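You operate a simulated robot arm through the tools that you are given. There is no shell and no other tool. Be economical: measure what you need, move in short steps, check, and stop when the job is done.

Carry out the task below with a simulated two-armed robot. There is one attempt and no reset: what you move stays moved.

TASK
Put the red tray on the plate on the top of the microscope bench. Open the top blue drawer, take the orange cap and leave it in the top drawer of the grey chest and shut the drawer again. Take the bin from the middle shelf of the rack and leave it on the lower shelf of the rack. Put the white pan on the lower shelf of the rack. Put one of the electrodes from the top of the microscope bench on top of the tool holder there. Open the generator drawer. The order is free.

Only the result counts: the job must be done as asked and must still hold three seconds after the hand-in. Knocking over, shifting, dropping, spilling or breaking anything else fails it. A push-on lid holds only when it is set on centred and level and pressed home; a screw cap is set on level and turned clockwise until tight.

THE ROBOT
Two 7-joint arms with fingered hands on one trunk, on a base that drives. Base frame: it is fixed to the floor where the robot stands at the start and does not move with it; the origin is under the middle of the robot, x ahead of it, y to its left, z up. Units: mm, degrees, N and s.
The left shoulder is at the start at [20, 123, 1087], the right one opposite. With the tool pointing down near the work surface each hand reaches from about 140 to 500 mm from the robot's upright axis, wherever it stands, measured 20 degrees to its own side. Places, roughly: bin (30x12x8 cm) [-6500, 3900, 1100]; electrode [-1750, 750, 750]; generator drawer [2500, 200, 800]; lower shelf of the rack [-6500, 3200, 600]; orange cap (5x5x4 cm) [-1100, 800, 800]; plate [-1750, 0, 750]; red tray [500, -250, 750]; tool holder [-1500, 500, 750]; top blue drawer [-2100, -3500, 900]; top drawer of the grey chest [-2100, -3600, 900]; white pan (24x13x5 cm) [-6400, 3200, 1100]. Payload 2.4 kg a hand.
The tool frame of a hand sits at the grasp point between the pads (the TCP): z along the fingers, y along the line on which they close. The tips reach 17 mm beyond it. Largest opening 88 mm; the body of the gripper starts 47 mm behind the TCP. The gripper is a hand of 3 fingers: y runs from the thumb to the fingers, the wrist lies at [0, 0, -165] in the tool frame, and closing takes about 1.5 s.
Orientation is told as [roll, pitch, yaw] about the base's x, y, z axes, in that order, counted from this pose: with the fingers straight down and closing along the base's y, the tool's x points along the base's -x, its y along +y and its z along -z.

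THE INTERFACE
- The arms move only by the tool jog_arm. It takes "left_deltas", "right_deltas" or both (then of equal length, played together; a hand with none holds still); each is a list of rows, each a list of 7 numbers: the turn, a rotation vector about the base's x, y, z in degrees, then the shift along the base's x, y, z in mm, then the finger opening in mm, from 0 to 88. In form: [[ax, ay, az, dx, dy, dz, fingers], ...]. A call has 1 to 8 rows; each row shifts and turns the commanded pose from where the row before left it. Each row takes 0.2 s and may step no farther than 50 mm and 8.6 degrees from the row before; otherwise, or with a gripper value out of range, the whole call is refused. A pose out of reach is approached as far as the arm can. The call stops where the force on the tool passes 40 N (or 10 N more than at its start, if that is more) or the arm is blocked; 0.2 s more then pass. The fingers move at their own pace (about 45 mm/s each) and stop on an object; they squeeze with about 26 N. The grip force told is the motor's: it shows also when the fingers shut on nothing. Time passes only in rows, and 0.2 s behind the last, so rows that do not move let the fingers close. It gives the time, the measured TCP pose, the force on the tool (base axes), the opening and the grip force at its end, in the units of the frame above (readings bear some noise), with the torque about the TCP (base axes, N m) and any sound that the robot's microphone picked up, and new pictures: "pictures" is both (left out), scene, wrist or none (wrist: the cameras of the hands that moved).
- Cameras (640 x 400 px; columns grow to the right, rows downward): "scene" is now at [46.6, -20.8, 1528.8]; the picture's right is [-0.30, -0.95, 0.00], its down [-0.80, 0.25, -0.54] and it looks along [0.52, -0.16, -0.84] (base axes); focal length 274 px, centre (320, 200). "left" rides on the left gripper at [-52, 4, -66] in its tool frame; the picture's right is [-0.08, -1.00, 0.00], its down [0.78, -0.07, -0.62] and it looks along [0.62, -0.05, 0.78] (tool axes); focal length 243 px, centre (320, 200). "right" rides on the right gripper at [52, 4, -66] in its tool frame; the picture's right is [-0.08, 1.00, 0.00], its down [-0.78, -0.07, -0.62] and it looks along [-0.62, -0.05, 0.78] (tool axes); focal length 243 px, centre (320, 200). There is no depth. A picture from a camera that has moved, and an enlarged one, comes with that camera's place and axes in the base frame and with its lens.
- lift_body(by): slides the trunk up (or, below 0, down) by that many mm; the arms and the scene camera ride with it, the base frame stays. It gives what a move gives, with no picture.
- roll_base(legs): drives the robot by 1 to 6 legs, each [ahead, left, turn to the left] in mm, mm and degrees, along the robot's own axes; the way and the turn of a leg run together, so that a leg with both is an arc; at most 1500 mm and 180 degrees a leg. The arms and the cameras ride along, it lands a little off, and it stops where it bumps. It gives what a move gives, and a new picture of the scene camera.
- hand_shape(shape, hand): the hand has 3 fingers and takes this shape, open, in about a second: jaw (thumb against the fingers, like two jaws); tri (thumb and two fingers); tip (a fingertip pinch); poke (one finger out to press); point (the index stretched); flat (the hand flat); cup (the hand cupped); fist (a fist). The gripper value then closes the fingers along that shape, each until it touches; the sizes above hold for jaw. It gives what a move gives, with no picture.
- pan_tilt(pan, tilt): turns the head with the scene camera to pan (to the left, within 120 degrees either way) and tilt (down, from -29 to 69), counted from straight ahead of the robot. It gives what a move gives, and a new picture of the scene camera.
- close_up(camera, box): a new picture of the part [left, top, right, bottom] of that camera's present view, enlarged. The clock stands still meanwhile.
- job_done(): hands the job in; it is judged then, once.

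Go step by step. Nothing tells you exact positions but the pictures and the camera data: compare them with the known pose of the tool, close in by small moves and look again before you grip or let go. The budget is 196 turns and 260 pictures, counting those below and the enlarged ones. Unless the task says otherwise, let go and move clear before handing in, and close with one line.

The tools are called after "Emit:" as a command line: name --argument value ..., lists and objects as JSON in quotes. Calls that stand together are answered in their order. jog_arm: Moves the arms, as the interface text tells. Its arguments: {"type":"object","properties":{"left_deltas":{"type":"array","items":{"type":"array","items":{"type":"number"}}},"right_deltas":{"type":"array","items":{"type":"array","items":{"type":"number"}}},"pictures":{"type":"string","enum":["both","scene","wrist","none"]}},"required":[]} The other tools are called the same way: lift_body (by) slides the trunk up or down; hand_shape (shape, hand) gives the hand a shape; roll_base (legs) drives the base; pan_tilt (pan, tilt) turns the head that bears the scene camera; close_up (camera, box) takes an enlarged picture of a part of a camera's view; job_done () hands the job in.

At the start:

```text
clock: 0.0
left_ee_pos: [274.6, 29.8, 1027.4]
left_orientation: [0.0, 0.0, 0.1]
left_force: [0.0, 0.3, 0.6]
left_ft_torque: [0.01, -0.01, 0.03]
left_opening: 87.7
left_finger_force: 0.1
left_shape: jaw
right_ee_pos: [319.4, -201.4, 1083.5]
right_orientation: [0.0, 0.0, 0.0]
right_force: [0.4, -0.7, -0.2]
right_ft_torque: [0.03, -0.02, -0.02]
right_opening: 88.1
right_finger_force: 0.1
right_shape: jaw
trunk travel left (down, up): [-300.0, 530.0]
robot x, y, heading: [-0.7, -1.8, 0.1]
head pan, tilt: [-17.4, 57.3]
```

scene: 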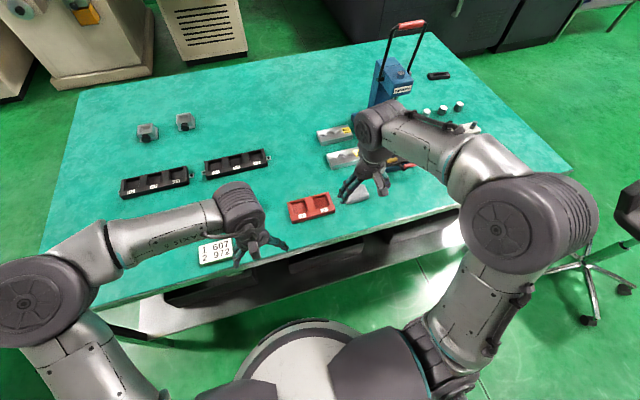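
right: 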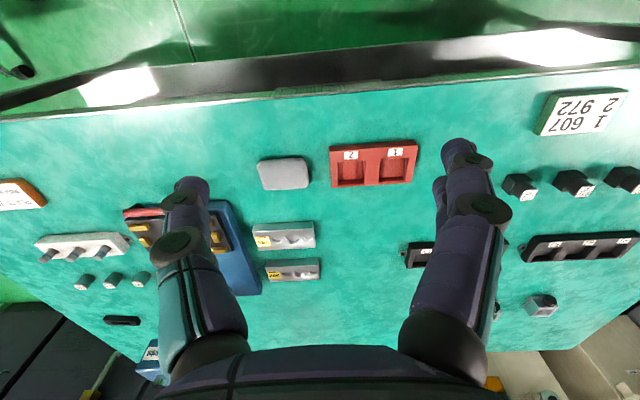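
left: 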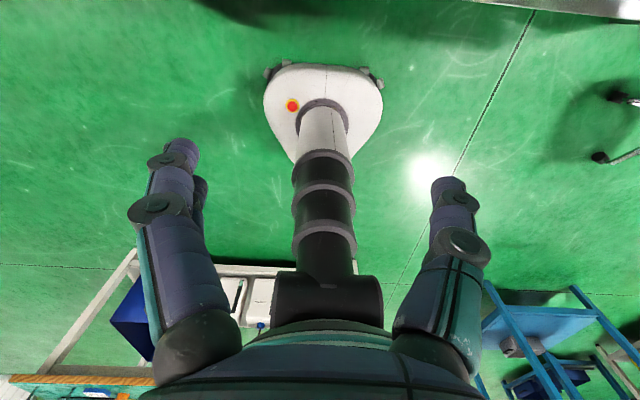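

I see the work table ahead, with the red tray at about [508, -123, 750]. I will look around to learn the room before I grip anything.

Emit:
pan_tilt --pan 110 --tilt 25

Emit:
pan_tilt --pan -110 --tilt 25

Emit:
pan_tilt --pan 0 --tilt 25

Emit:
close_up --camera "right" --box '[220, 120, 460, 270]'

```text
clock: 2.1
left_ee_pos: [273.7, 29.9, 1028.1]
left_orientation: [0.1, 0.0, -0.1]
left_force: [-0.6, -0.1, -0.1]
left_ft_torque: [-0.03, -0.03, 0.02]
left_opening: 88.1
left_finger_force: 0.0
left_shape: jaw
right_ee_pos: [318.8, -200.7, 1083.7]
right_orientation: [0.0, 0.0, 0.0]
right_force: [-0.6, 0.0, 0.0]
right_ft_torque: [0.02, 0.02, -0.01]
right_opening: 87.7
right_finger_force: 0.1
right_shape: jaw
trunk travel left (down, up): [-300.0, 530.0]
robot x, y, heading: [2.4, -1.9, -0.2]
head pan, tilt: [110.0, 25.0]
camera scene: at [-51.3, 86.6, 1575.7], right [0.94, 0.34, 0.0], down [0.14, -0.4, -0.91], along [-0.31, 0.85, -0.42], focal length 274 px, centre (320, 200)
```

scene: 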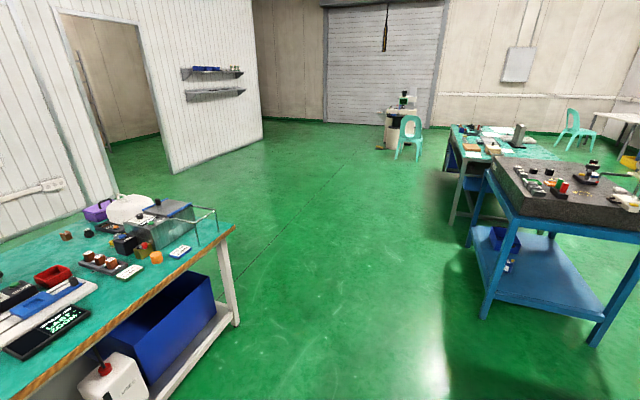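

```text
clock: 5.2
left_ee_pos: [273.6, 31.0, 1026.6]
left_orientation: [0.0, 0.0, 0.0]
left_force: [0.2, 0.1, -0.1]
left_ft_torque: [0.01, -0.01, -0.01]
left_opening: 88.0
left_finger_force: 0.0
left_shape: jaw
right_ee_pos: [318.6, -201.7, 1082.4]
right_orientation: [0.1, 0.0, -0.1]
right_force: [-0.1, 0.1, -0.2]
right_ft_torque: [-0.02, -0.01, 0.0]
right_opening: 87.8
right_finger_force: 0.0
right_shape: jaw
trunk travel left (down, up): [-300.0, 530.0]
robot x, y, heading: [-0.8, -2.6, 0.1]
head pan, tilt: [-110.0, 25.0]
camera scene: at [-51.3, -86.5, 1575.7], right [-0.94, 0.34, 0.0], down [0.14, 0.4, -0.91], along [-0.31, -0.85, -0.42], focal length 274 px, centre (320, 200)
```

scene: 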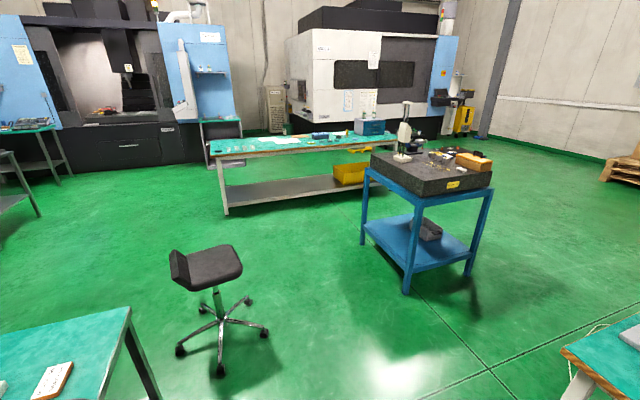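

```text
clock: 7.1
left_ee_pos: [274.1, 30.1, 1027.3]
left_orientation: [0.0, 0.0, 0.0]
left_force: [0.2, 0.8, 0.4]
left_ft_torque: [0.03, -0.01, -0.03]
left_opening: 87.7
left_finger_force: 0.1
left_shape: jaw
right_ee_pos: [318.6, -200.3, 1083.3]
right_orientation: [0.0, 0.0, 0.1]
right_force: [-0.8, -0.4, -0.9]
right_ft_torque: [0.03, 0.02, 0.0]
right_opening: 88.1
right_finger_force: 0.0
right_shape: jaw
trunk travel left (down, up): [-300.0, 530.0]
robot x, y, heading: [0.1, -2.6, -0.0]
head pan, tilt: [0.0, 25.0]
camera scene: at [72.3, 0.0, 1575.7], right [0.0, -1.0, 0.0], down [-0.42, 0.0, -0.91], along [0.91, 0.0, -0.42], focal length 274 px, centre (320, 200)
```

scene: 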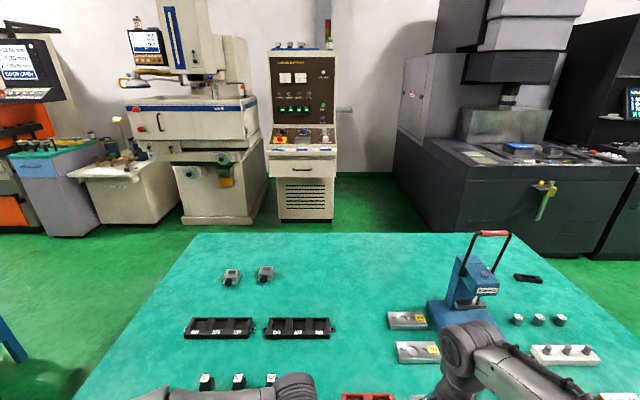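

```text
2.67 times, centred on (340, 195) of right
camera zoom: at [265.8, -196.1, 1149.7], right [0.08, 1.0, 0.0], down [0.78, -0.07, 0.62], along [0.62, -0.05, -0.78], focal length 647 px, centre (267, 213)
```

zoom: 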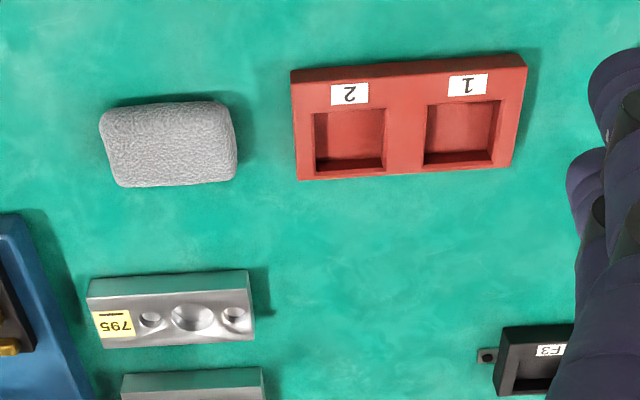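

The tray measures about 150 (y) by 75 (x) mm, centred near [502, -120]. I'll roll ahead 80 mm and turn the right hand 90 degrees to span its narrow side.

Emit:
roll_base --legs '[[80, 0, 0]]'

Emit:
jog_arm --right_deltas '[[0, 0, 8.5, 10, 10, -20, 88], [0, 0, 8.5, 10, 10, -20, 88], [0, 0, 8.5, 10, 10, -20, 88], [0, 0, 8.5, 10, 10, -20, 88], [0, 0, 8.5, 10, 10, -20, 88], [0, 0, 8.5, 10, 10, -20, 88], [0, 0, 8.5, 10, 10, -10, 88], [0, 0, 8.5, 10, 10, 0, 88]]' --pictures "none"

Emit:
jog_arm --right_deltas '[[0, 0, 8.5, 0, 0, 0, 88], [0, 0, 8.5, 0, 0, 0, 88], [0, 0, 5, 0, 0, 0, 88], [0, 0, 0, 0, 0, 0, 88]]' --pictures "wrist"

```text
clock: 8.2
left_ee_pos: [356.2, 29.8, 1025.4]
left_orientation: [0.0, 0.0, -0.2]
left_force: [-0.1, -0.2, -0.3]
left_ft_torque: [-0.02, 0.01, 0.03]
left_opening: 88.0
left_finger_force: 0.0
left_shape: jaw
right_ee_pos: [401.6, -201.8, 1084.0]
right_orientation: [0.0, 0.1, 0.0]
right_force: [0.3, -0.1, 0.4]
right_ft_torque: [-0.03, 0.02, 0.02]
right_opening: 87.7
right_finger_force: 0.0
right_shape: jaw
trunk travel left (down, up): [-300.0, 530.0]
robot x, y, heading: [83.4, 2.0, -0.1]
head pan, tilt: [0.0, 25.0]
camera scene: at [155.2, -0.2, 1575.6], right [0.0, -1.0, 0.0], down [-0.42, 0.0, -0.91], along [0.91, 0.0, -0.42], focal length 274 px, centre (320, 200)
```

scene: 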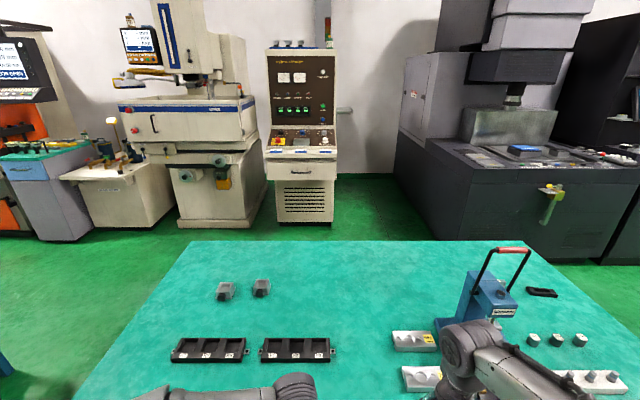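

```text
clock: 10.0
left_ee_pos: [355.8, 30.1, 1026.8]
left_orientation: [0.0, 0.1, -0.1]
left_force: [-0.4, -0.2, 0.3]
left_ft_torque: [0.03, 0.01, 0.05]
left_opening: 87.8
left_finger_force: 0.1
left_shape: jaw
right_ee_pos: [478.4, -121.2, 954.5]
right_orientation: [0.0, 0.0, 68.0]
right_force: [-0.7, -0.5, 0.9]
right_ft_torque: [0.04, -0.02, -0.01]
right_opening: 87.9
right_finger_force: 0.1
right_shape: jaw
trunk travel left (down, up): [-300.0, 530.0]
robot x, y, heading: [76.3, 0.4, -0.2]
head pan, tilt: [0.0, 25.0]
```

```text
clock: 11.0
left_ee_pos: [355.7, 30.6, 1027.7]
left_orientation: [0.0, 0.0, -0.1]
left_force: [0.5, 0.3, 0.4]
left_ft_torque: [0.01, -0.03, 0.0]
left_opening: 87.9
left_finger_force: 0.0
left_shape: jaw
right_ee_pos: [479.3, -120.8, 953.8]
right_orientation: [0.0, 0.1, 89.9]
right_force: [0.0, 0.2, 0.4]
right_ft_torque: [0.0, -0.05, 0.0]
right_opening: 88.0
right_finger_force: 0.1
right_shape: jaw
trunk travel left (down, up): [-300.0, 530.0]
robot x, y, heading: [81.4, 1.4, -0.1]
head pan, tilt: [0.0, 25.0]
camera right: at [474.0, -173.0, 1020.0], right [-1.0, 0.09, 0.0], down [0.07, 0.78, 0.62], along [0.05, 0.62, -0.78], focal length 243 px, centre (320, 200)
```

right: 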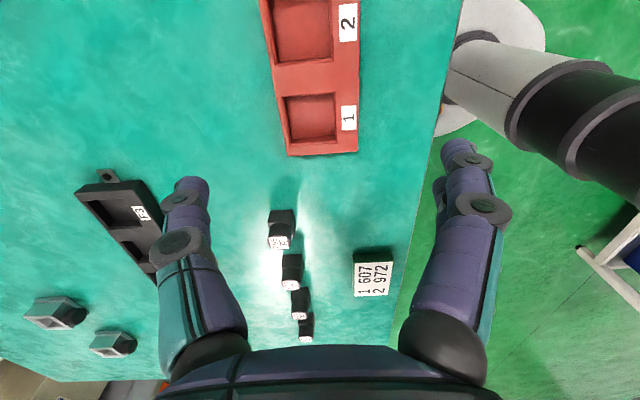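

Combining two views, the tray top is at z≈805, the table at ≈784, and the tray centre is at [480, -128]. I'll come down above it and look again.

Emit:
jog_arm --right_deltas '[[0, 0, 0, 0, -4, -40, 88], [0, 0, 0, 1, -3, -40, 88], [0, 0, 0, 0, 0, -20, 88], [0, 0, 0, 0, 0, 0, 88]]' --pictures "wrist"

Emit:
pan_tilt --pan -10 --tilt 65

```text
clock: 12.0
left_ee_pos: [355.6, 28.9, 1026.8]
left_orientation: [0.0, 0.0, -0.1]
left_force: [0.5, -0.6, 0.4]
left_ft_torque: [0.01, 0.02, -0.01]
left_opening: 88.0
left_finger_force: 0.1
left_shape: jaw
right_ee_pos: [479.9, -128.4, 852.6]
right_orientation: [0.0, 0.0, 89.9]
right_force: [-0.5, -0.1, 0.7]
right_ft_torque: [0.02, 0.0, 0.01]
right_opening: 87.8
right_finger_force: 0.2
right_shape: jaw
trunk travel left (down, up): [-300.0, 530.0]
robot x, y, heading: [81.6, -1.1, -0.1]
head pan, tilt: [0.0, 25.0]
camera right: at [473.5, -180.6, 918.3], right [-1.0, 0.09, 0.0], down [0.07, 0.78, 0.62], along [0.05, 0.62, -0.78], focal length 243 px, centre (320, 200)
```

right: 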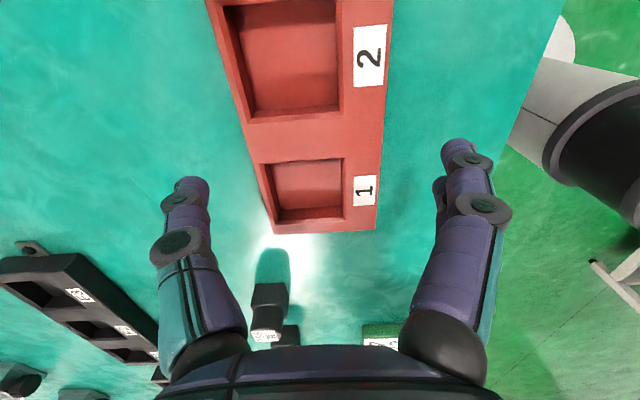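

```text
clock: 13.1
left_ee_pos: [355.0, 28.3, 1026.4]
left_orientation: [0.0, -0.1, 0.0]
left_force: [-0.2, 0.1, -0.1]
left_ft_torque: [0.0, 0.02, 0.0]
left_opening: 87.9
left_finger_force: 0.1
left_shape: jaw
right_ee_pos: [478.5, -128.8, 852.9]
right_orientation: [-0.1, 0.0, 90.0]
right_force: [0.4, 0.6, 0.9]
right_ft_torque: [-0.01, 0.01, 0.01]
right_opening: 87.7
right_finger_force: 0.1
right_shape: jaw
trunk travel left (down, up): [-300.0, 530.0]
robot x, y, heading: [82.1, -1.7, -0.5]
head pan, tilt: [-10.0, 65.0]
camera scene: at [121.3, -10.6, 1520.1], right [-0.18, -0.98, 0.0], down [-0.89, 0.16, -0.42], along [0.42, -0.07, -0.91], focal length 274 px, centre (320, 200)
```

scene: 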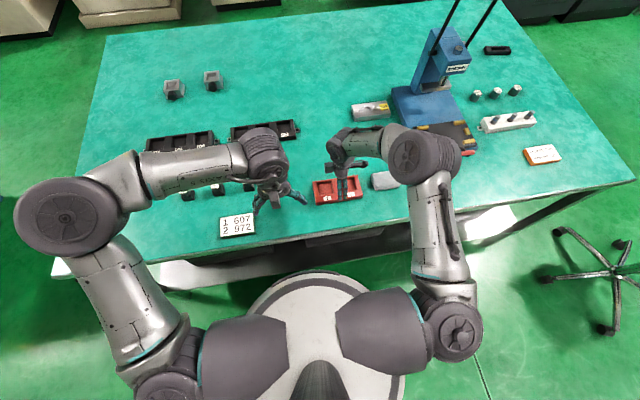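

The hand spans the tray on both sides with even clearance. I'll descend to z≈807 and grip.

Emit:
jog_arm --right_deltas '[[0, 0, 0, 0, 0, -25, 88], [0, 0, 0, 0, 0, -20, 88], [0, 0, 0, 0, 0, 0, 88]]' --pictures "wrist"

```text
clock: 13.8
left_ee_pos: [355.1, 30.6, 1026.8]
left_orientation: [0.0, 0.1, -0.2]
left_force: [-0.1, 0.0, -0.4]
left_ft_torque: [-0.03, 0.01, 0.01]
left_opening: 88.1
left_finger_force: 0.1
left_shape: jaw
right_ee_pos: [480.5, -129.4, 808.5]
right_orientation: [0.1, 0.1, 89.9]
right_force: [-0.1, 0.5, -0.3]
right_ft_torque: [-0.01, 0.02, 0.01]
right_opening: 87.8
right_finger_force: 0.1
right_shape: jaw
trunk travel left (down, up): [-300.0, 530.0]
robot x, y, heading: [76.8, 0.0, -0.3]
head pan, tilt: [-10.0, 65.0]
camera right: at [474.2, -180.3, 874.5], right [-1.0, 0.09, 0.0], down [0.07, 0.78, 0.62], along [0.05, 0.62, -0.78], focal length 243 px, centre (320, 200)
```

right: 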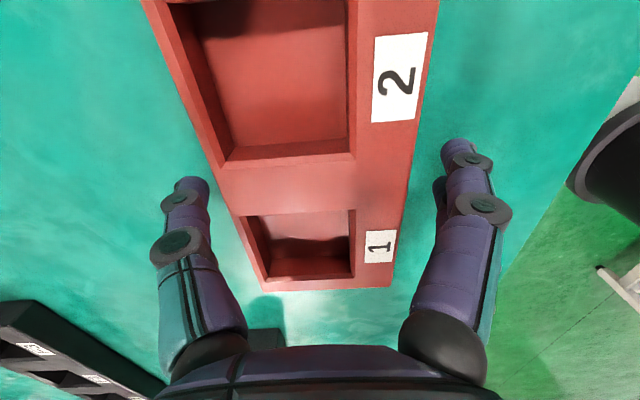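

The tips are about 14 mm below the tray's top edge. I'll drop 3 mm more and close.

Emit:
jog_arm --right_deltas '[[0, 0, 0, 0, 0, -3, 88], [0, 0, 0, 0, 0, 0, 40], [0, 0, 0, 0, 0, 0, 40], [0, 0, 0, 0, 0, 0, 40], [0, 0, 0, 0, 0, 0, 40], [0, 0, 0, 0, 0, 0, 40], [0, 0, 0, 0, 0, 0, 40]]' --pictures "none"

Emit:
jog_arm --right_deltas '[[0, 0, 0, 0, 0, 20, 40], [0, 0, 0, 0, 0, 30, 40], [0, 0, 0, 0, 0, 50, 40], [0, 0, 0, 0, 0, 50, 40]]' --pictures "wrist"

```text
clock: 15.4
left_ee_pos: [355.8, 30.3, 1026.2]
left_orientation: [0.1, 0.0, -0.1]
left_force: [-0.1, 0.0, 0.7]
left_ft_torque: [-0.02, 0.01, 0.01]
left_opening: 87.7
left_finger_force: 0.1
left_shape: jaw
right_ee_pos: [480.3, -128.1, 805.8]
right_orientation: [0.0, 0.0, 89.8]
right_force: [0.6, 0.0, 0.0]
right_ft_torque: [0.03, 0.02, 0.02]
right_opening: 66.8
right_finger_force: 25.8
right_shape: jaw
trunk travel left (down, up): [-300.0, 530.0]
robot x, y, heading: [80.9, -1.8, -0.0]
head pan, tilt: [-10.0, 65.0]
```

```text
clock: 16.4
left_ee_pos: [356.4, 30.3, 1027.3]
left_orientation: [0.0, 0.0, -0.1]
left_force: [-0.6, 0.1, 0.0]
left_ft_torque: [-0.02, 0.02, -0.03]
left_opening: 88.1
left_finger_force: 0.0
left_shape: jaw
right_ee_pos: [478.3, -126.7, 958.2]
right_orientation: [0.0, 0.0, 89.9]
right_force: [0.0, -0.1, -0.7]
right_ft_torque: [0.02, -0.01, -0.01]
right_opening: 67.3
right_finger_force: 26.3
right_shape: jaw
trunk travel left (down, up): [-300.0, 530.0]
robot x, y, heading: [79.1, 1.4, -0.2]
head pan, tilt: [-10.0, 65.0]
camera right: at [473.3, -179.3, 1023.4], right [-1.0, 0.09, 0.0], down [0.07, 0.78, 0.62], along [0.05, 0.62, -0.78], focal length 243 px, centre (320, 200)
```

right: 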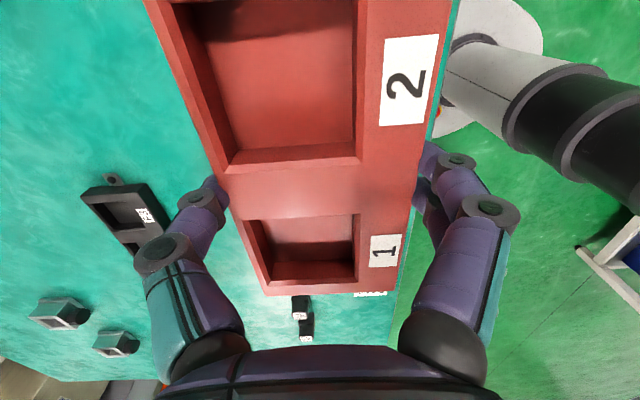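

The tray is held. I'll draw it in toward me, back off, and turn round to view the microscope bench.

Emit:
jog_arm --right_deltas '[[0, 0, 0, -40, -10, 20, 40], [0, 0, 0, -40, -10, 10, 40], [0, 0, 0, -20, -10, 0, 40]]' --pictures "none"

Emit:
roll_base --legs '[[-380, 0, 0], [0, 0, 179]]'

Emit:
pan_tilt --pan 0 --tilt 30

```text
clock: 17.2
left_ee_pos: [353.9, 30.3, 1026.7]
left_orientation: [-0.1, 0.0, -0.1]
left_force: [0.5, -0.1, 0.1]
left_ft_torque: [0.0, -0.02, 0.01]
left_opening: 87.9
left_finger_force: 0.1
left_shape: jaw
right_ee_pos: [378.7, -159.6, 987.6]
right_orientation: [0.0, 0.0, 89.9]
right_force: [1.3, 0.8, -1.2]
right_ft_torque: [0.02, 0.02, 0.0]
right_opening: 66.9
right_finger_force: 26.3
right_shape: jaw
trunk travel left (down, up): [-300.0, 530.0]
robot x, y, heading: [82.1, -0.9, -0.2]
head pan, tilt: [-10.0, 65.0]
```

```text
clock: 26.9
left_ee_pos: [-573.5, -13.2, 1027.6]
left_orientation: [0.0, 0.1, 176.5]
left_force: [0.4, -0.2, -0.5]
left_ft_torque: [0.0, -0.01, 0.0]
left_opening: 87.8
left_finger_force: 0.0
left_shape: jaw
right_ee_pos: [-586.0, 177.1, 986.4]
right_orientation: [-0.1, 0.0, -93.5]
right_force: [0.6, 0.0, -1.0]
right_ft_torque: [-0.01, 0.0, -0.02]
right_opening: 66.5
right_finger_force: 26.1
right_shape: jaw
trunk travel left (down, up): [-300.0, 530.0]
robot x, y, heading: [-301.1, 1.4, 176.2]
head pan, tilt: [-10.0, 65.0]
camera scene: at [-337.4, 13.7, 1520.1], right [0.23, 0.97, 0.0], down [0.88, -0.21, -0.42], along [-0.41, 0.1, -0.91], focal length 274 px, centre (320, 200)
```

scene: 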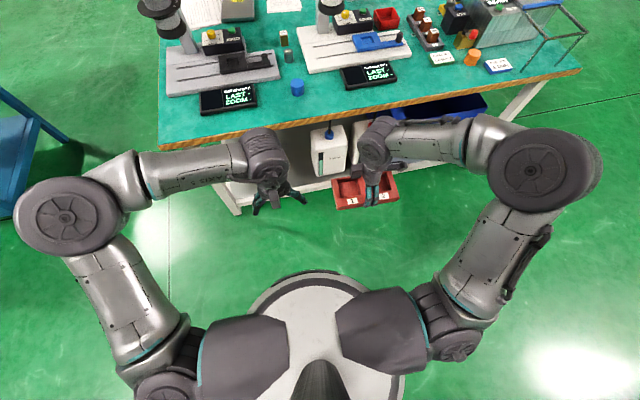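

```text
clock: 27.9
left_ee_pos: [-573.9, -13.7, 1027.7]
left_orientation: [0.0, -0.1, 176.5]
left_force: [0.0, 0.0, 0.4]
left_ft_torque: [-0.01, 0.02, 0.03]
left_opening: 87.8
left_finger_force: 0.0
left_shape: jaw
right_ee_pos: [-586.6, 177.3, 986.8]
right_orientation: [0.1, -0.1, -93.6]
right_force: [0.6, 1.2, 0.0]
right_ft_torque: [0.03, -0.02, 0.01]
right_opening: 66.5
right_finger_force: 25.6
right_shape: jaw
trunk travel left (down, up): [-300.0, 530.0]
robot x, y, heading: [-296.8, 4.4, 176.5]
head pan, tilt: [0.0, 30.0]
camera scene: at [-368.7, 5.1, 1567.6], right [0.06, 1.0, 0.0], down [0.5, -0.03, -0.87], along [-0.86, 0.05, -0.5], focal length 274 px, centre (320, 200)
```

scene: 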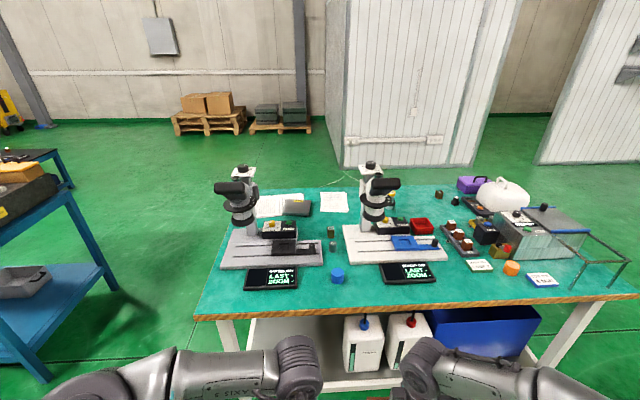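

I see the microscope bench with its near edge at x≈-970. I'll zoom in to tell the plate, electrodes, tool holder and orange cap apart.

Emit:
close_up --camera "scene" --box '[400, 170, 640, 320]'

Emit:
close_up --camera "scene" --box '[200, 150, 440, 300]'

```text
2.67 times, centred on (520, 245) of scene
camera zoom: at [-368.7, 5.1, 1567.6], right [0.06, 1.0, 0.0], down [0.5, -0.03, -0.87], along [-0.86, 0.05, -0.5], focal length 730 px, centre (-213, 80)
```

zoom: 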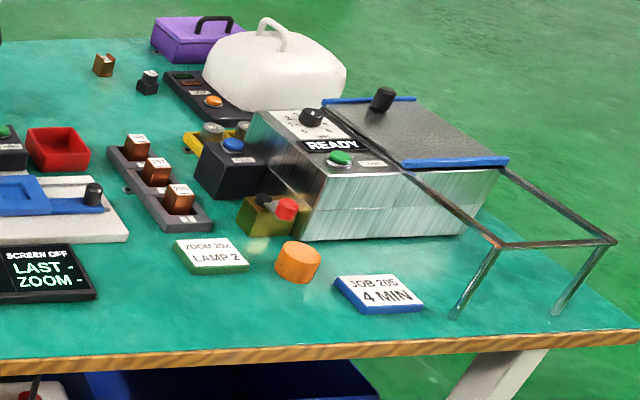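

```text
2.67 times, centred on (320, 225) of scene
camera zoom: at [-368.7, 5.1, 1567.6], right [0.06, 1.0, 0.0], down [0.5, -0.03, -0.87], along [-0.86, 0.05, -0.5], focal length 730 px, centre (320, 133)
```

zoom: 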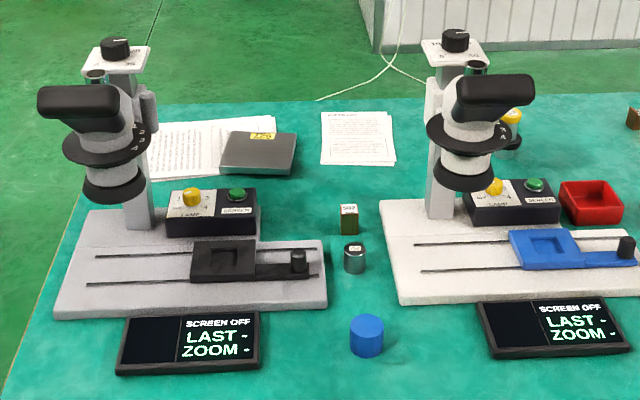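

The plate is the grey steel block with a yellow label near [-1584, -46], too deep to reach from this side. I'll drive round the bench's left end, through the gap to the blue cart, to reach its far side.

Emit:
roll_base --legs '[[0, 0, 3.5], [0, 945, 0]]'

Emit:
pan_tilt --pan -30 --tilt 40

```text
clock: 33.3
left_ee_pos: [-575.4, -976.2, 1027.2]
left_orientation: [-0.1, 0.0, 179.5]
left_force: [0.1, 0.2, 0.8]
left_ft_torque: [0.0, -0.02, -0.02]
left_opening: 88.0
left_finger_force: 0.1
left_shape: jaw
right_ee_pos: [-599.4, -786.5, 986.4]
right_orientation: [0.1, -0.1, -90.6]
right_force: [-0.3, 0.2, -1.2]
right_ft_torque: [0.01, -0.02, -0.02]
right_opening: 66.5
right_finger_force: 26.4
right_shape: jaw
trunk travel left (down, up): [-300.0, 530.0]
robot x, y, heading: [-304.7, -951.3, 179.4]
head pan, tilt: [0.0, 30.0]
camera scene: at [-373.2, -948.3, 1567.7], right [0.01, 1.0, 0.0], down [0.5, -0.01, -0.87], along [-0.87, 0.01, -0.5], focal length 274 px, centre (320, 200)
```

scene: 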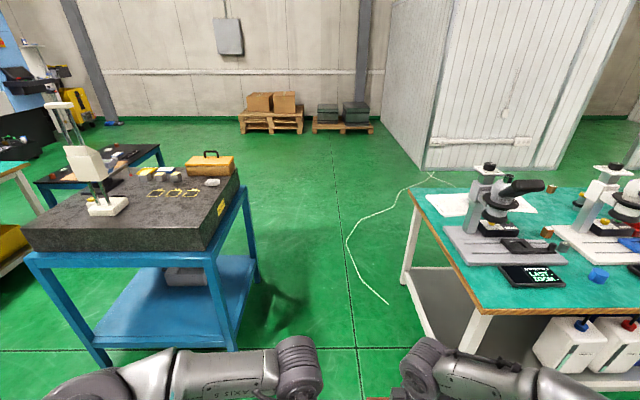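

```text
clock: 34.2
left_ee_pos: [-577.0, -976.6, 1028.7]
left_orientation: [0.0, 0.0, 179.3]
left_force: [0.0, -0.2, 0.2]
left_ft_torque: [0.0, 0.03, -0.01]
left_opening: 87.7
left_finger_force: 0.0
left_shape: jaw
right_ee_pos: [-600.0, -787.8, 986.3]
right_orientation: [0.0, 0.0, -90.6]
right_force: [-0.3, -0.3, 0.1]
right_ft_torque: [0.03, 0.0, 0.0]
right_opening: 66.4
right_finger_force: 26.6
right_shape: jaw
trunk travel left (down, up): [-300.0, 530.0]
robot x, y, heading: [-299.3, -947.3, 179.4]
head pan, tilt: [-30.0, 40.0]
camera scene: at [-356.0, -905.6, 1552.4], right [0.51, 0.86, 0.0], down [0.55, -0.33, -0.77], along [-0.66, 0.39, -0.64], focal length 274 px, centre (320, 200)
```

scene: 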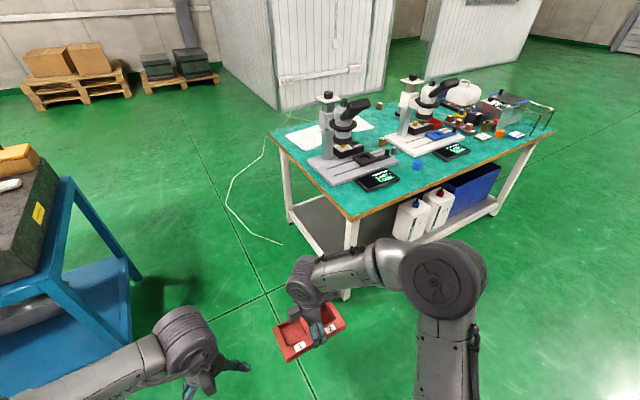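

A power cord lies on the floor behind the bench's left end, so going round the right end is safer. On the way I can take the orange cap, at about [-1110, 800], with the left hand.

Emit:
jog_arm --right_deltas '[[0, 0, 0, 20, 20, 40, 40], [0, 0, 0, 20, 20, 40, 40], [0, 0, 0, 0, 20, 30, 40]]' --pictures "none"

Emit:
roll_base --legs '[[0, -1500, 0], [0, -370, 0.5]]'

Emit:
pan_tilt --pan 0 --tilt 40

```text
clock: 35.0
left_ee_pos: [-575.7, -976.3, 1027.3]
left_orientation: [0.0, 0.1, 179.4]
left_force: [0.1, -0.4, -0.2]
left_ft_torque: [0.0, 0.0, 0.02]
left_opening: 88.0
left_finger_force: 0.0
left_shape: jaw
right_ee_pos: [-561.1, -725.8, 1098.2]
right_orientation: [0.1, 0.0, -90.6]
right_force: [0.1, 0.3, -0.5]
right_ft_torque: [-0.02, 0.0, 0.03]
right_opening: 66.5
right_finger_force: 26.4
right_shape: jaw
trunk travel left (down, up): [-300.0, 530.0]
robot x, y, heading: [-301.3, -947.4, 179.3]
head pan, tilt: [-30.0, 40.0]
```

```text
clock: 44.3
left_ee_pos: [-548.9, 869.4, 1027.2]
left_orientation: [0.1, 0.0, 179.6]
left_force: [0.4, 0.4, -0.3]
left_ft_torque: [0.01, 0.01, -0.01]
left_opening: 87.9
left_finger_force: 0.1
left_shape: jaw
right_ee_pos: [-534.6, 1120.0, 1096.8]
right_orientation: [-0.1, 0.0, -90.4]
right_force: [0.0, 0.3, 0.0]
right_ft_torque: [0.03, -0.02, 0.0]
right_opening: 66.7
right_finger_force: 26.0
right_shape: jaw
trunk travel left (down, up): [-300.0, 530.0]
robot x, y, heading: [-275.2, 894.8, 179.5]
head pan, tilt: [-30.0, 40.0]
camera scene: at [-328.5, 941.7, 1552.3], right [0.51, 0.86, 0.0], down [0.55, -0.33, -0.77], along [-0.66, 0.39, -0.64], focal length 274 px, centre (320, 200)
```

scene: 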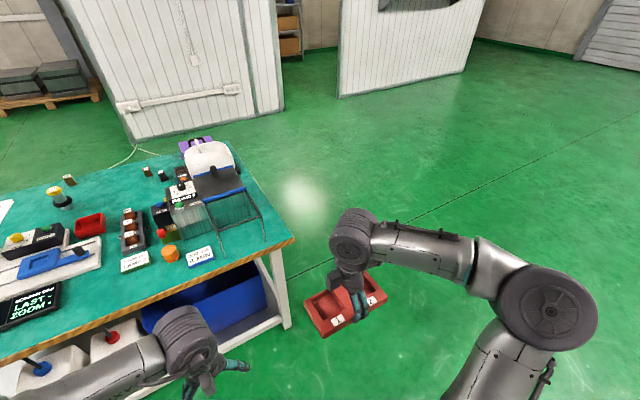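

```text
clock: 45.2
left_ee_pos: [-549.4, 869.4, 1026.3]
left_orientation: [0.0, 0.1, 179.7]
left_force: [0.1, 0.6, -0.4]
left_ft_torque: [0.0, 0.01, -0.03]
left_opening: 87.8
left_finger_force: 0.0
left_shape: jaw
right_ee_pos: [-533.9, 1120.2, 1097.8]
right_orientation: [0.0, -0.1, -90.4]
right_force: [-0.4, -0.3, -0.2]
right_ft_torque: [-0.03, 0.0, 0.01]
right_opening: 66.5
right_finger_force: 26.3
right_shape: jaw
trunk travel left (down, up): [-300.0, 530.0]
robot x, y, heading: [-273.0, 897.0, 179.8]
head pan, tilt: [0.0, 40.0]
camera scene: at [-340.2, 898.5, 1552.3], right [0.01, 1.0, 0.0], down [0.64, -0.01, -0.77], along [-0.77, 0.01, -0.64], focal length 274 px, centre (320, 200)
```

scene: 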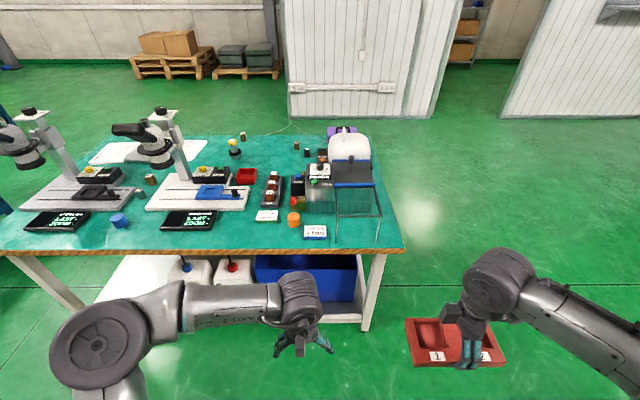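

Cap at about [-1120, 806]. I'll zoom on the small objects and roll ahead for the cap.

Emit:
close_up --camera "scene" --box '[200, 110, 400, 250]'

Emit:
roll_base --legs '[[400, 0, 0]]'

```text
2.86 times, centred on (300, 180) of scene
camera zoom: at [-340.2, 898.5, 1552.3], right [0.01, 1.0, 0.0], down [0.64, -0.01, -0.77], along [-0.77, 0.01, -0.64], focal length 782 px, centre (377, 257)
```

zoom: 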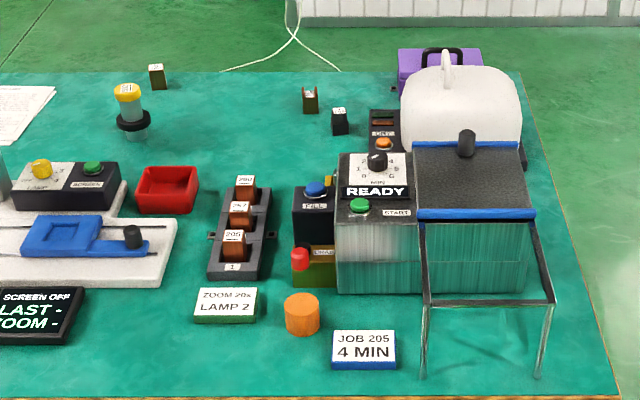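

```text
clock: 47.8
left_ee_pos: [-962.1, 874.8, 1026.8]
left_orientation: [0.0, 0.1, 179.3]
left_force: [0.6, 0.3, 0.7]
left_ft_torque: [0.02, 0.04, -0.01]
left_opening: 87.9
left_finger_force: 0.0
left_shape: jaw
right_ee_pos: [-947.4, 1123.8, 1097.3]
right_orientation: [-0.1, -0.1, -90.7]
right_force: [-0.1, -1.0, -1.5]
right_ft_torque: [0.0, 0.0, 0.02]
right_opening: 66.5
right_finger_force: 26.0
right_shape: jaw
trunk travel left (down, up): [-300.0, 530.0]
robot x, y, heading: [-689.8, 902.1, 179.1]
head pan, tilt: [0.0, 40.0]
camera scene: at [-753.9, 903.0, 1552.3], right [0.01, 1.0, 0.0], down [0.64, -0.01, -0.77], along [-0.77, 0.01, -0.64], focal length 274 px, centre (320, 200)
```

scene: 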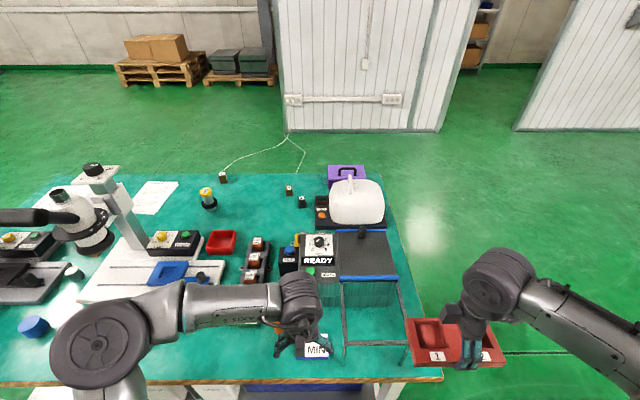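

The tool holder looks to be the upright cylinder with the yellow top near [-1585, 475]. Now I'll bring the left hand over the orange cap.

Emit:
jog_arm --left_deltas '[[0, 0, 0, -40, -20, 0, 88], [0, 0, 0, -40, -20, 0, 88], [0, 0, 0, -40, -20, -20, 88], [0, 0, 0, -33, -9, -40, 88], [0, 0, 0, 0, 0, -30, 88], [0, 0, 0, 0, 0, 0, 88]]' --pictures "both"

```text
refused: row 4 steps farther than a row can; nothing moved
```

Emit:
jog_arm --left_deltas '[[0, 0, 0, -40, -20, 0, 88], [0, 0, 0, -40, -20, 0, 88], [0, 0, 0, -40, -20, -20, 88], [0, 0, 0, -33, -9, -30, 88], [0, 0, 0, 0, 0, -40, 88], [0, 0, 0, 0, 0, 0, 88]]' --pictures "both"

```text
clock: 49.2
left_ee_pos: [-1115.4, 807.1, 935.1]
left_orientation: [0.1, 0.0, 179.2]
left_force: [-1.3, -0.6, 0.1]
left_ft_torque: [-0.01, -0.03, -0.01]
left_opening: 87.8
left_finger_force: 0.0
left_shape: jaw
right_ee_pos: [-946.6, 1125.0, 1098.3]
right_orientation: [0.0, -0.1, -90.8]
right_force: [0.2, 0.3, -0.7]
right_ft_torque: [-0.01, 0.03, 0.0]
right_opening: 66.8
right_finger_force: 25.6
right_shape: jaw
trunk travel left (down, up): [-300.0, 530.0]
robot x, y, heading: [-686.3, 902.5, 179.4]
head pan, tilt: [0.0, 40.0]
camera scene: at [-753.1, 903.0, 1552.4], right [0.01, 1.0, 0.0], down [0.64, -0.01, -0.77], along [-0.77, 0.01, -0.64], focal length 274 px, centre (320, 200)
camera left: at [-1166.8, 803.4, 1000.9], right [-0.07, 1.0, 0.0], down [0.78, 0.06, 0.62], along [0.62, 0.04, -0.78], focal length 243 px, centre (320, 200)
```

scene: 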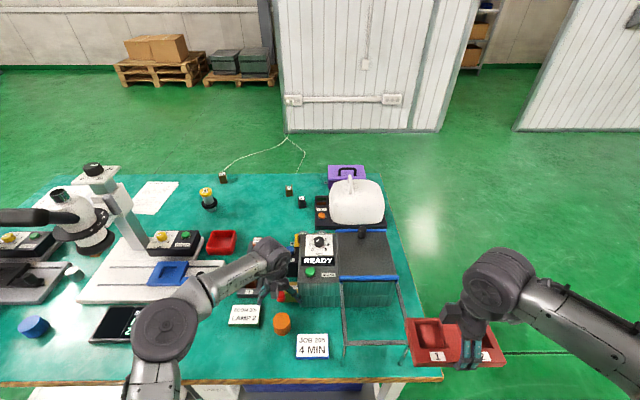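
left: 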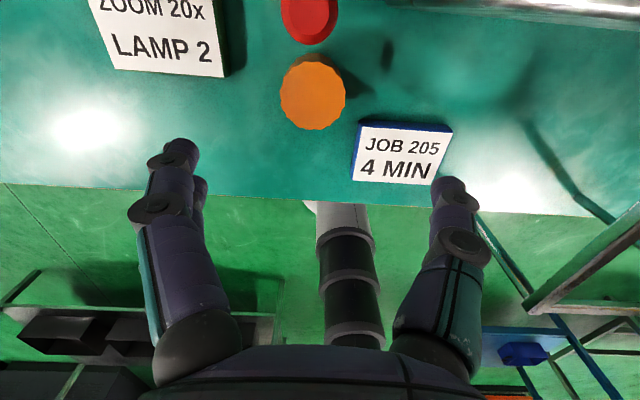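

The cap is right under the hand at [-1120, 801], and the cards are just clear with the fingers narrowed to 72. I'll descend and grip.

Emit:
jog_arm --left_deltas '[[0, 0, 0, -5, -6, -20, 72], [0, 0, 0, 0, 0, -30, 72], [0, 0, 0, 0, 0, -20, 72], [0, 0, 0, 0, 0, 0, 72]]' --pictures "wrist"

```text
clock: 50.2
left_ee_pos: [-1118.8, 799.8, 865.7]
left_orientation: [0.0, 0.0, 179.3]
left_force: [0.5, -0.2, 0.8]
left_ft_torque: [0.01, -0.04, 0.0]
left_opening: 72.4
left_finger_force: 0.1
left_shape: jaw
right_ee_pos: [-947.2, 1125.5, 1098.4]
right_orientation: [0.1, 0.0, -90.7]
right_force: [-0.2, -0.4, -0.5]
right_ft_torque: [0.04, 0.01, 0.01]
right_opening: 66.5
right_finger_force: 25.6
right_shape: jaw
trunk travel left (down, up): [-300.0, 530.0]
robot x, y, heading: [-683.5, 902.1, 179.1]
head pan, tilt: [0.0, 40.0]
camera left: at [-1171.3, 795.6, 931.2], right [-0.07, 1.0, 0.0], down [0.78, 0.06, 0.62], along [0.62, 0.04, -0.78], focal length 243 px, centre (320, 200)
```

left: 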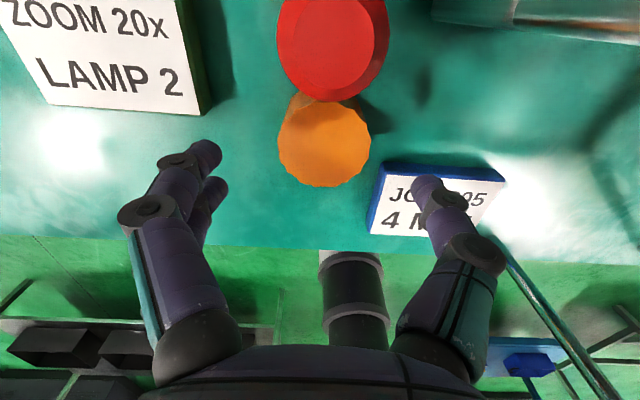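

The cap is centred between the fingers, and a red knob stands about 43 mm behind it. I'll go down to z≈816, which keeps the gripper body clear of the knob, and close.

Emit:
jog_arm --left_deltas '[[0, 0, 0, 1, 0, -25, 72], [0, 0, 0, 0, 0, -24, 72], [0, 0, 0, 0, 0, 0, 30], [0, 0, 0, 0, 0, 0, 30], [0, 0, 0, 0, 0, 0, 30], [0, 0, 0, 0, 0, 0, 30], [0, 0, 0, 0, 0, 0, 30]]' --pictures "wrist"

```text
clock: 51.8
left_ee_pos: [-1118.4, 799.1, 817.8]
left_orientation: [0.1, 0.0, 179.3]
left_force: [-0.2, -0.5, -0.3]
left_ft_torque: [0.05, 0.01, 0.03]
left_opening: 38.0
left_finger_force: 26.5
left_shape: jaw
right_ee_pos: [-947.3, 1124.4, 1097.2]
right_orientation: [0.0, 0.0, -90.7]
right_force: [-1.2, -0.2, -0.1]
right_ft_torque: [0.01, -0.01, -0.02]
right_opening: 66.7
right_finger_force: 26.1
right_shape: jaw
trunk travel left (down, up): [-300.0, 530.0]
robot x, y, heading: [-688.3, 902.2, 179.1]
head pan, tilt: [0.0, 40.0]
camera left: at [-1170.3, 795.5, 882.7], right [-0.07, 1.0, 0.0], down [0.78, 0.06, 0.62], along [0.62, 0.04, -0.78], focal length 243 px, centre (320, 200)
```

left: 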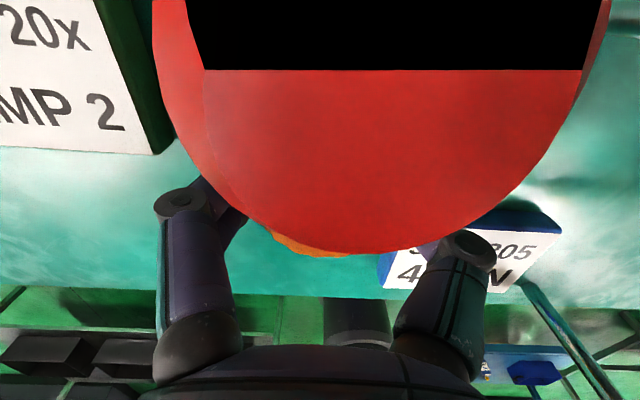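

The fingers stopped at 38 mm with grip force, so the cap seems held. Lifting and checking.

Emit:
jog_arm --left_deltas '[[0, 0, 0, 0, 0, 30, 30], [0, 0, 0, 0, 0, 40, 30], [0, 0, 0, 20, 0, 40, 30], [0, 0, 0, 40, 20, 20, 30], [0, 0, 0, 40, 20, 20, 30], [0, 0, 0, 40, 20, 20, 30]]' --pictures "wrist"

```text
clock: 53.2
left_ee_pos: [-977.3, 857.6, 988.3]
left_orientation: [0.0, 0.0, 179.3]
left_force: [0.4, 0.1, -1.1]
left_ft_torque: [0.0, 0.0, 0.01]
left_opening: 37.7
left_finger_force: 25.9
left_shape: jaw
right_ee_pos: [-945.9, 1124.7, 1097.8]
right_orientation: [0.1, 0.0, -90.7]
right_force: [0.3, 0.1, -1.4]
right_ft_torque: [-0.02, -0.01, 0.02]
right_opening: 66.3
right_finger_force: 25.8
right_shape: jaw
trunk travel left (down, up): [-300.0, 530.0]
robot x, y, heading: [-686.9, 903.4, 179.5]
head pan, tilt: [0.0, 40.0]
camera left: at [-1028.8, 854.6, 1053.1], right [-0.07, 1.0, 0.0], down [0.78, 0.06, 0.62], along [0.62, 0.04, -0.78], focal length 243 px, centre (320, 200)
```

left: 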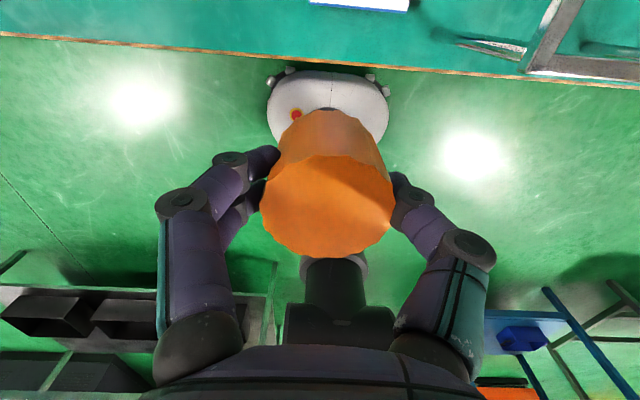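

The cap is held. Now I'll drive round the right end of the bench to its far side.

Emit:
roll_base --legs '[[-300, 0, 0], [0, -1000, 0.7], [1500, 0, 0], [500, 0, 0]]'

Emit:
roll_base --legs '[[0, 0, 178]]'

Emit:
pan_tilt --pan -50 --tilt 35

```text
clock: 69.5
left_ee_pos: [-2676.4, 1818.9, 986.5]
left_orientation: [-0.1, 0.1, -178.9]
left_force: [-0.5, -0.8, -0.9]
left_ft_torque: [-0.01, -0.01, 0.01]
left_opening: 37.7
left_finger_force: 26.0
left_shape: jaw
right_ee_pos: [-2654.8, 2086.9, 1098.5]
right_orientation: [0.0, 0.0, -88.8]
right_force: [0.0, 0.2, -1.3]
right_ft_torque: [0.01, -0.02, 0.02]
right_opening: 66.9
right_finger_force: 26.6
right_shape: jaw
trunk travel left (down, up): [-300.0, 530.0]
robot x, y, heading: [-2386.8, 1874.3, -178.8]
head pan, tilt: [0.0, 40.0]
camera scene: at [-2454.2, 1871.9, 1552.3], right [-0.02, 1.0, 0.0], down [0.64, 0.01, -0.77], along [-0.77, -0.02, -0.64], focal length 274 px, centre (320, 200)
```

scene: 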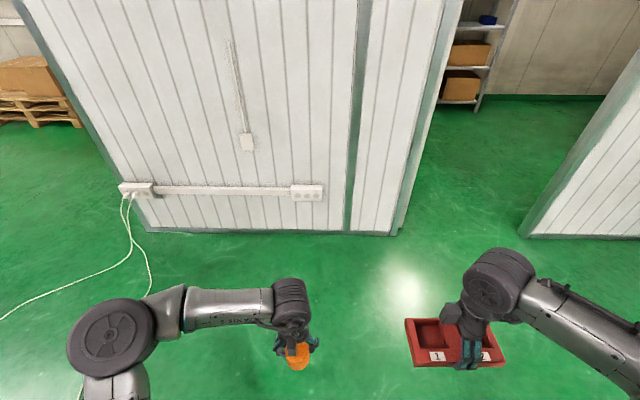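

```text
clock: 77.3
left_ee_pos: [-2100.8, 1930.9, 987.7]
left_orientation: [0.0, -0.1, 2.1]
left_force: [0.5, 0.4, 1.1]
left_ft_torque: [0.0, 0.02, 0.04]
left_opening: 37.6
left_finger_force: 25.5
left_shape: jaw
right_ee_pos: [-2118.1, 1663.7, 1097.6]
right_orientation: [-0.1, -0.1, 92.1]
right_force: [0.6, 0.1, -0.1]
right_ft_torque: [0.06, -0.03, -0.03]
right_opening: 66.3
right_finger_force: 25.7
right_shape: jaw
trunk travel left (down, up): [-300.0, 530.0]
robot x, y, heading: [-2390.5, 1870.4, 2.3]
head pan, tilt: [0.0, 40.0]
camera scene: at [-2322.8, 1875.4, 1552.3], right [0.04, -1.0, 0.0], down [-0.64, -0.02, -0.77], along [0.77, 0.03, -0.64], focal length 274 px, centre (320, 200)
```

scene: 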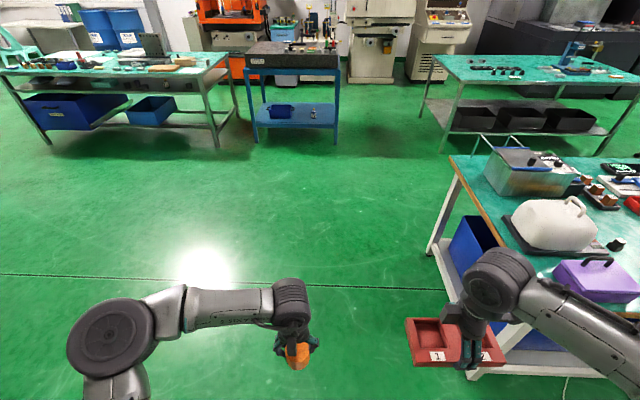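

```text
clock: 78.5
left_ee_pos: [-2100.3, 1931.3, 987.0]
left_orientation: [0.0, 0.0, 2.1]
left_force: [-0.5, -0.2, 0.3]
left_ft_torque: [-0.01, 0.01, -0.02]
left_opening: 37.8
left_finger_force: 26.5
left_shape: jaw
right_ee_pos: [-2116.9, 1664.6, 1098.4]
right_orientation: [0.1, -0.1, 92.1]
right_force: [-0.7, 0.3, -0.4]
right_ft_torque: [0.0, -0.02, -0.01]
right_opening: 66.3
right_finger_force: 25.8
right_shape: jaw
trunk travel left (down, up): [-300.0, 530.0]
robot x, y, heading: [-2385.5, 1874.1, 2.3]
head pan, tilt: [-50.0, 35.0]
camera scene: at [-2348.6, 1807.0, 1559.9], right [-0.74, -0.67, 0.0], down [-0.39, 0.42, -0.82], along [0.55, -0.61, -0.57], focal length 274 px, centre (320, 200)
```

scene: 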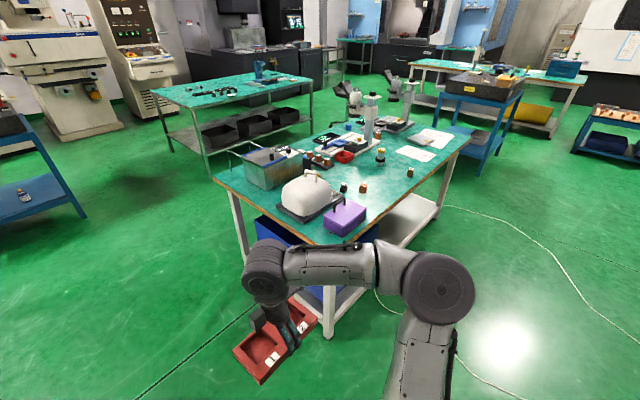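

Power cords run from the wall to the bench on this side, so crossing one is unavoidable. They lie flat, so I'll slide along the bench to the plate.

Emit:
roll_base --legs '[[0, 0, -2.3], [0, -1500, 0], [0, -290, 0]]'

Emit:
pan_tilt --pan -10 --tilt 40

```text
clock: 87.8
left_ee_pos: [-2121.0, 154.2, 986.8]
left_orientation: [0.0, 0.0, -1.6]
left_force: [-0.1, -0.1, -0.1]
left_ft_torque: [-0.01, -0.01, -0.01]
left_opening: 37.5
left_finger_force: 25.9
left_shape: jaw
right_ee_pos: [-2155.6, -113.6, 1097.6]
right_orientation: [0.0, 0.0, 88.3]
right_force: [0.5, -0.7, -0.1]
right_ft_torque: [0.01, 0.0, -0.04]
right_opening: 66.3
right_finger_force: 26.2
right_shape: jaw
trunk travel left (down, up): [-300.0, 530.0]
robot x, y, heading: [-2413.0, 116.9, -1.9]
head pan, tilt: [-50.0, 35.0]
camera scene: at [-2376.8, 44.9, 1559.8], right [-0.78, -0.62, 0.0], down [-0.36, 0.45, -0.82], along [0.51, -0.64, -0.57], focal length 274 px, centre (320, 200)
```

scene: 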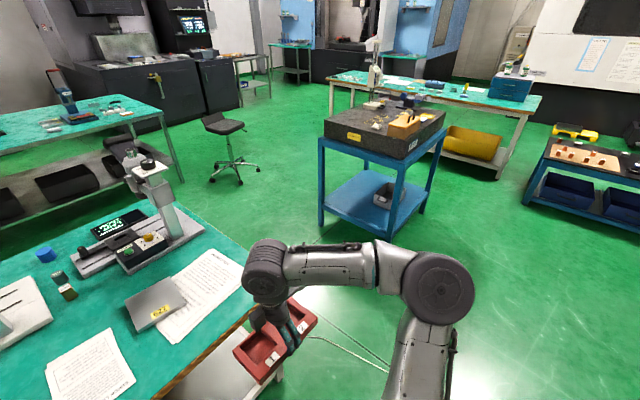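

```text
clock: 88.8
left_ee_pos: [-2120.6, 153.8, 987.0]
left_orientation: [0.0, 0.0, -1.6]
left_force: [-0.1, 0.3, 0.0]
left_ft_torque: [0.01, -0.01, 0.0]
left_opening: 37.7
left_finger_force: 25.6
left_shape: jaw
right_ee_pos: [-2156.2, -112.5, 1098.2]
right_orientation: [0.0, 0.0, 88.4]
right_force: [-0.3, -0.4, -1.5]
right_ft_torque: [-0.01, -0.02, -0.01]
right_opening: 66.5
right_finger_force: 26.3
right_shape: jaw
trunk travel left (down, up): [-300.0, 530.0]
robot x, y, heading: [-2410.4, 113.0, -1.7]
head pan, tilt: [-10.0, 40.0]
camera scene: at [-2348.2, 97.7, 1552.4], right [-0.2, -0.98, 0.0], down [-0.63, 0.13, -0.77], along [0.75, -0.15, -0.64], focal length 274 px, centre (320, 200)
```

scene: 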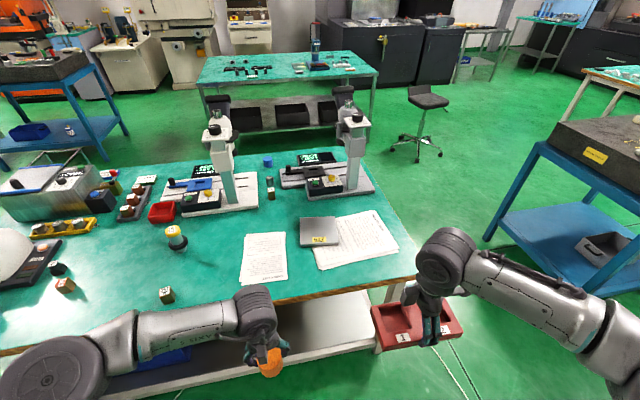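

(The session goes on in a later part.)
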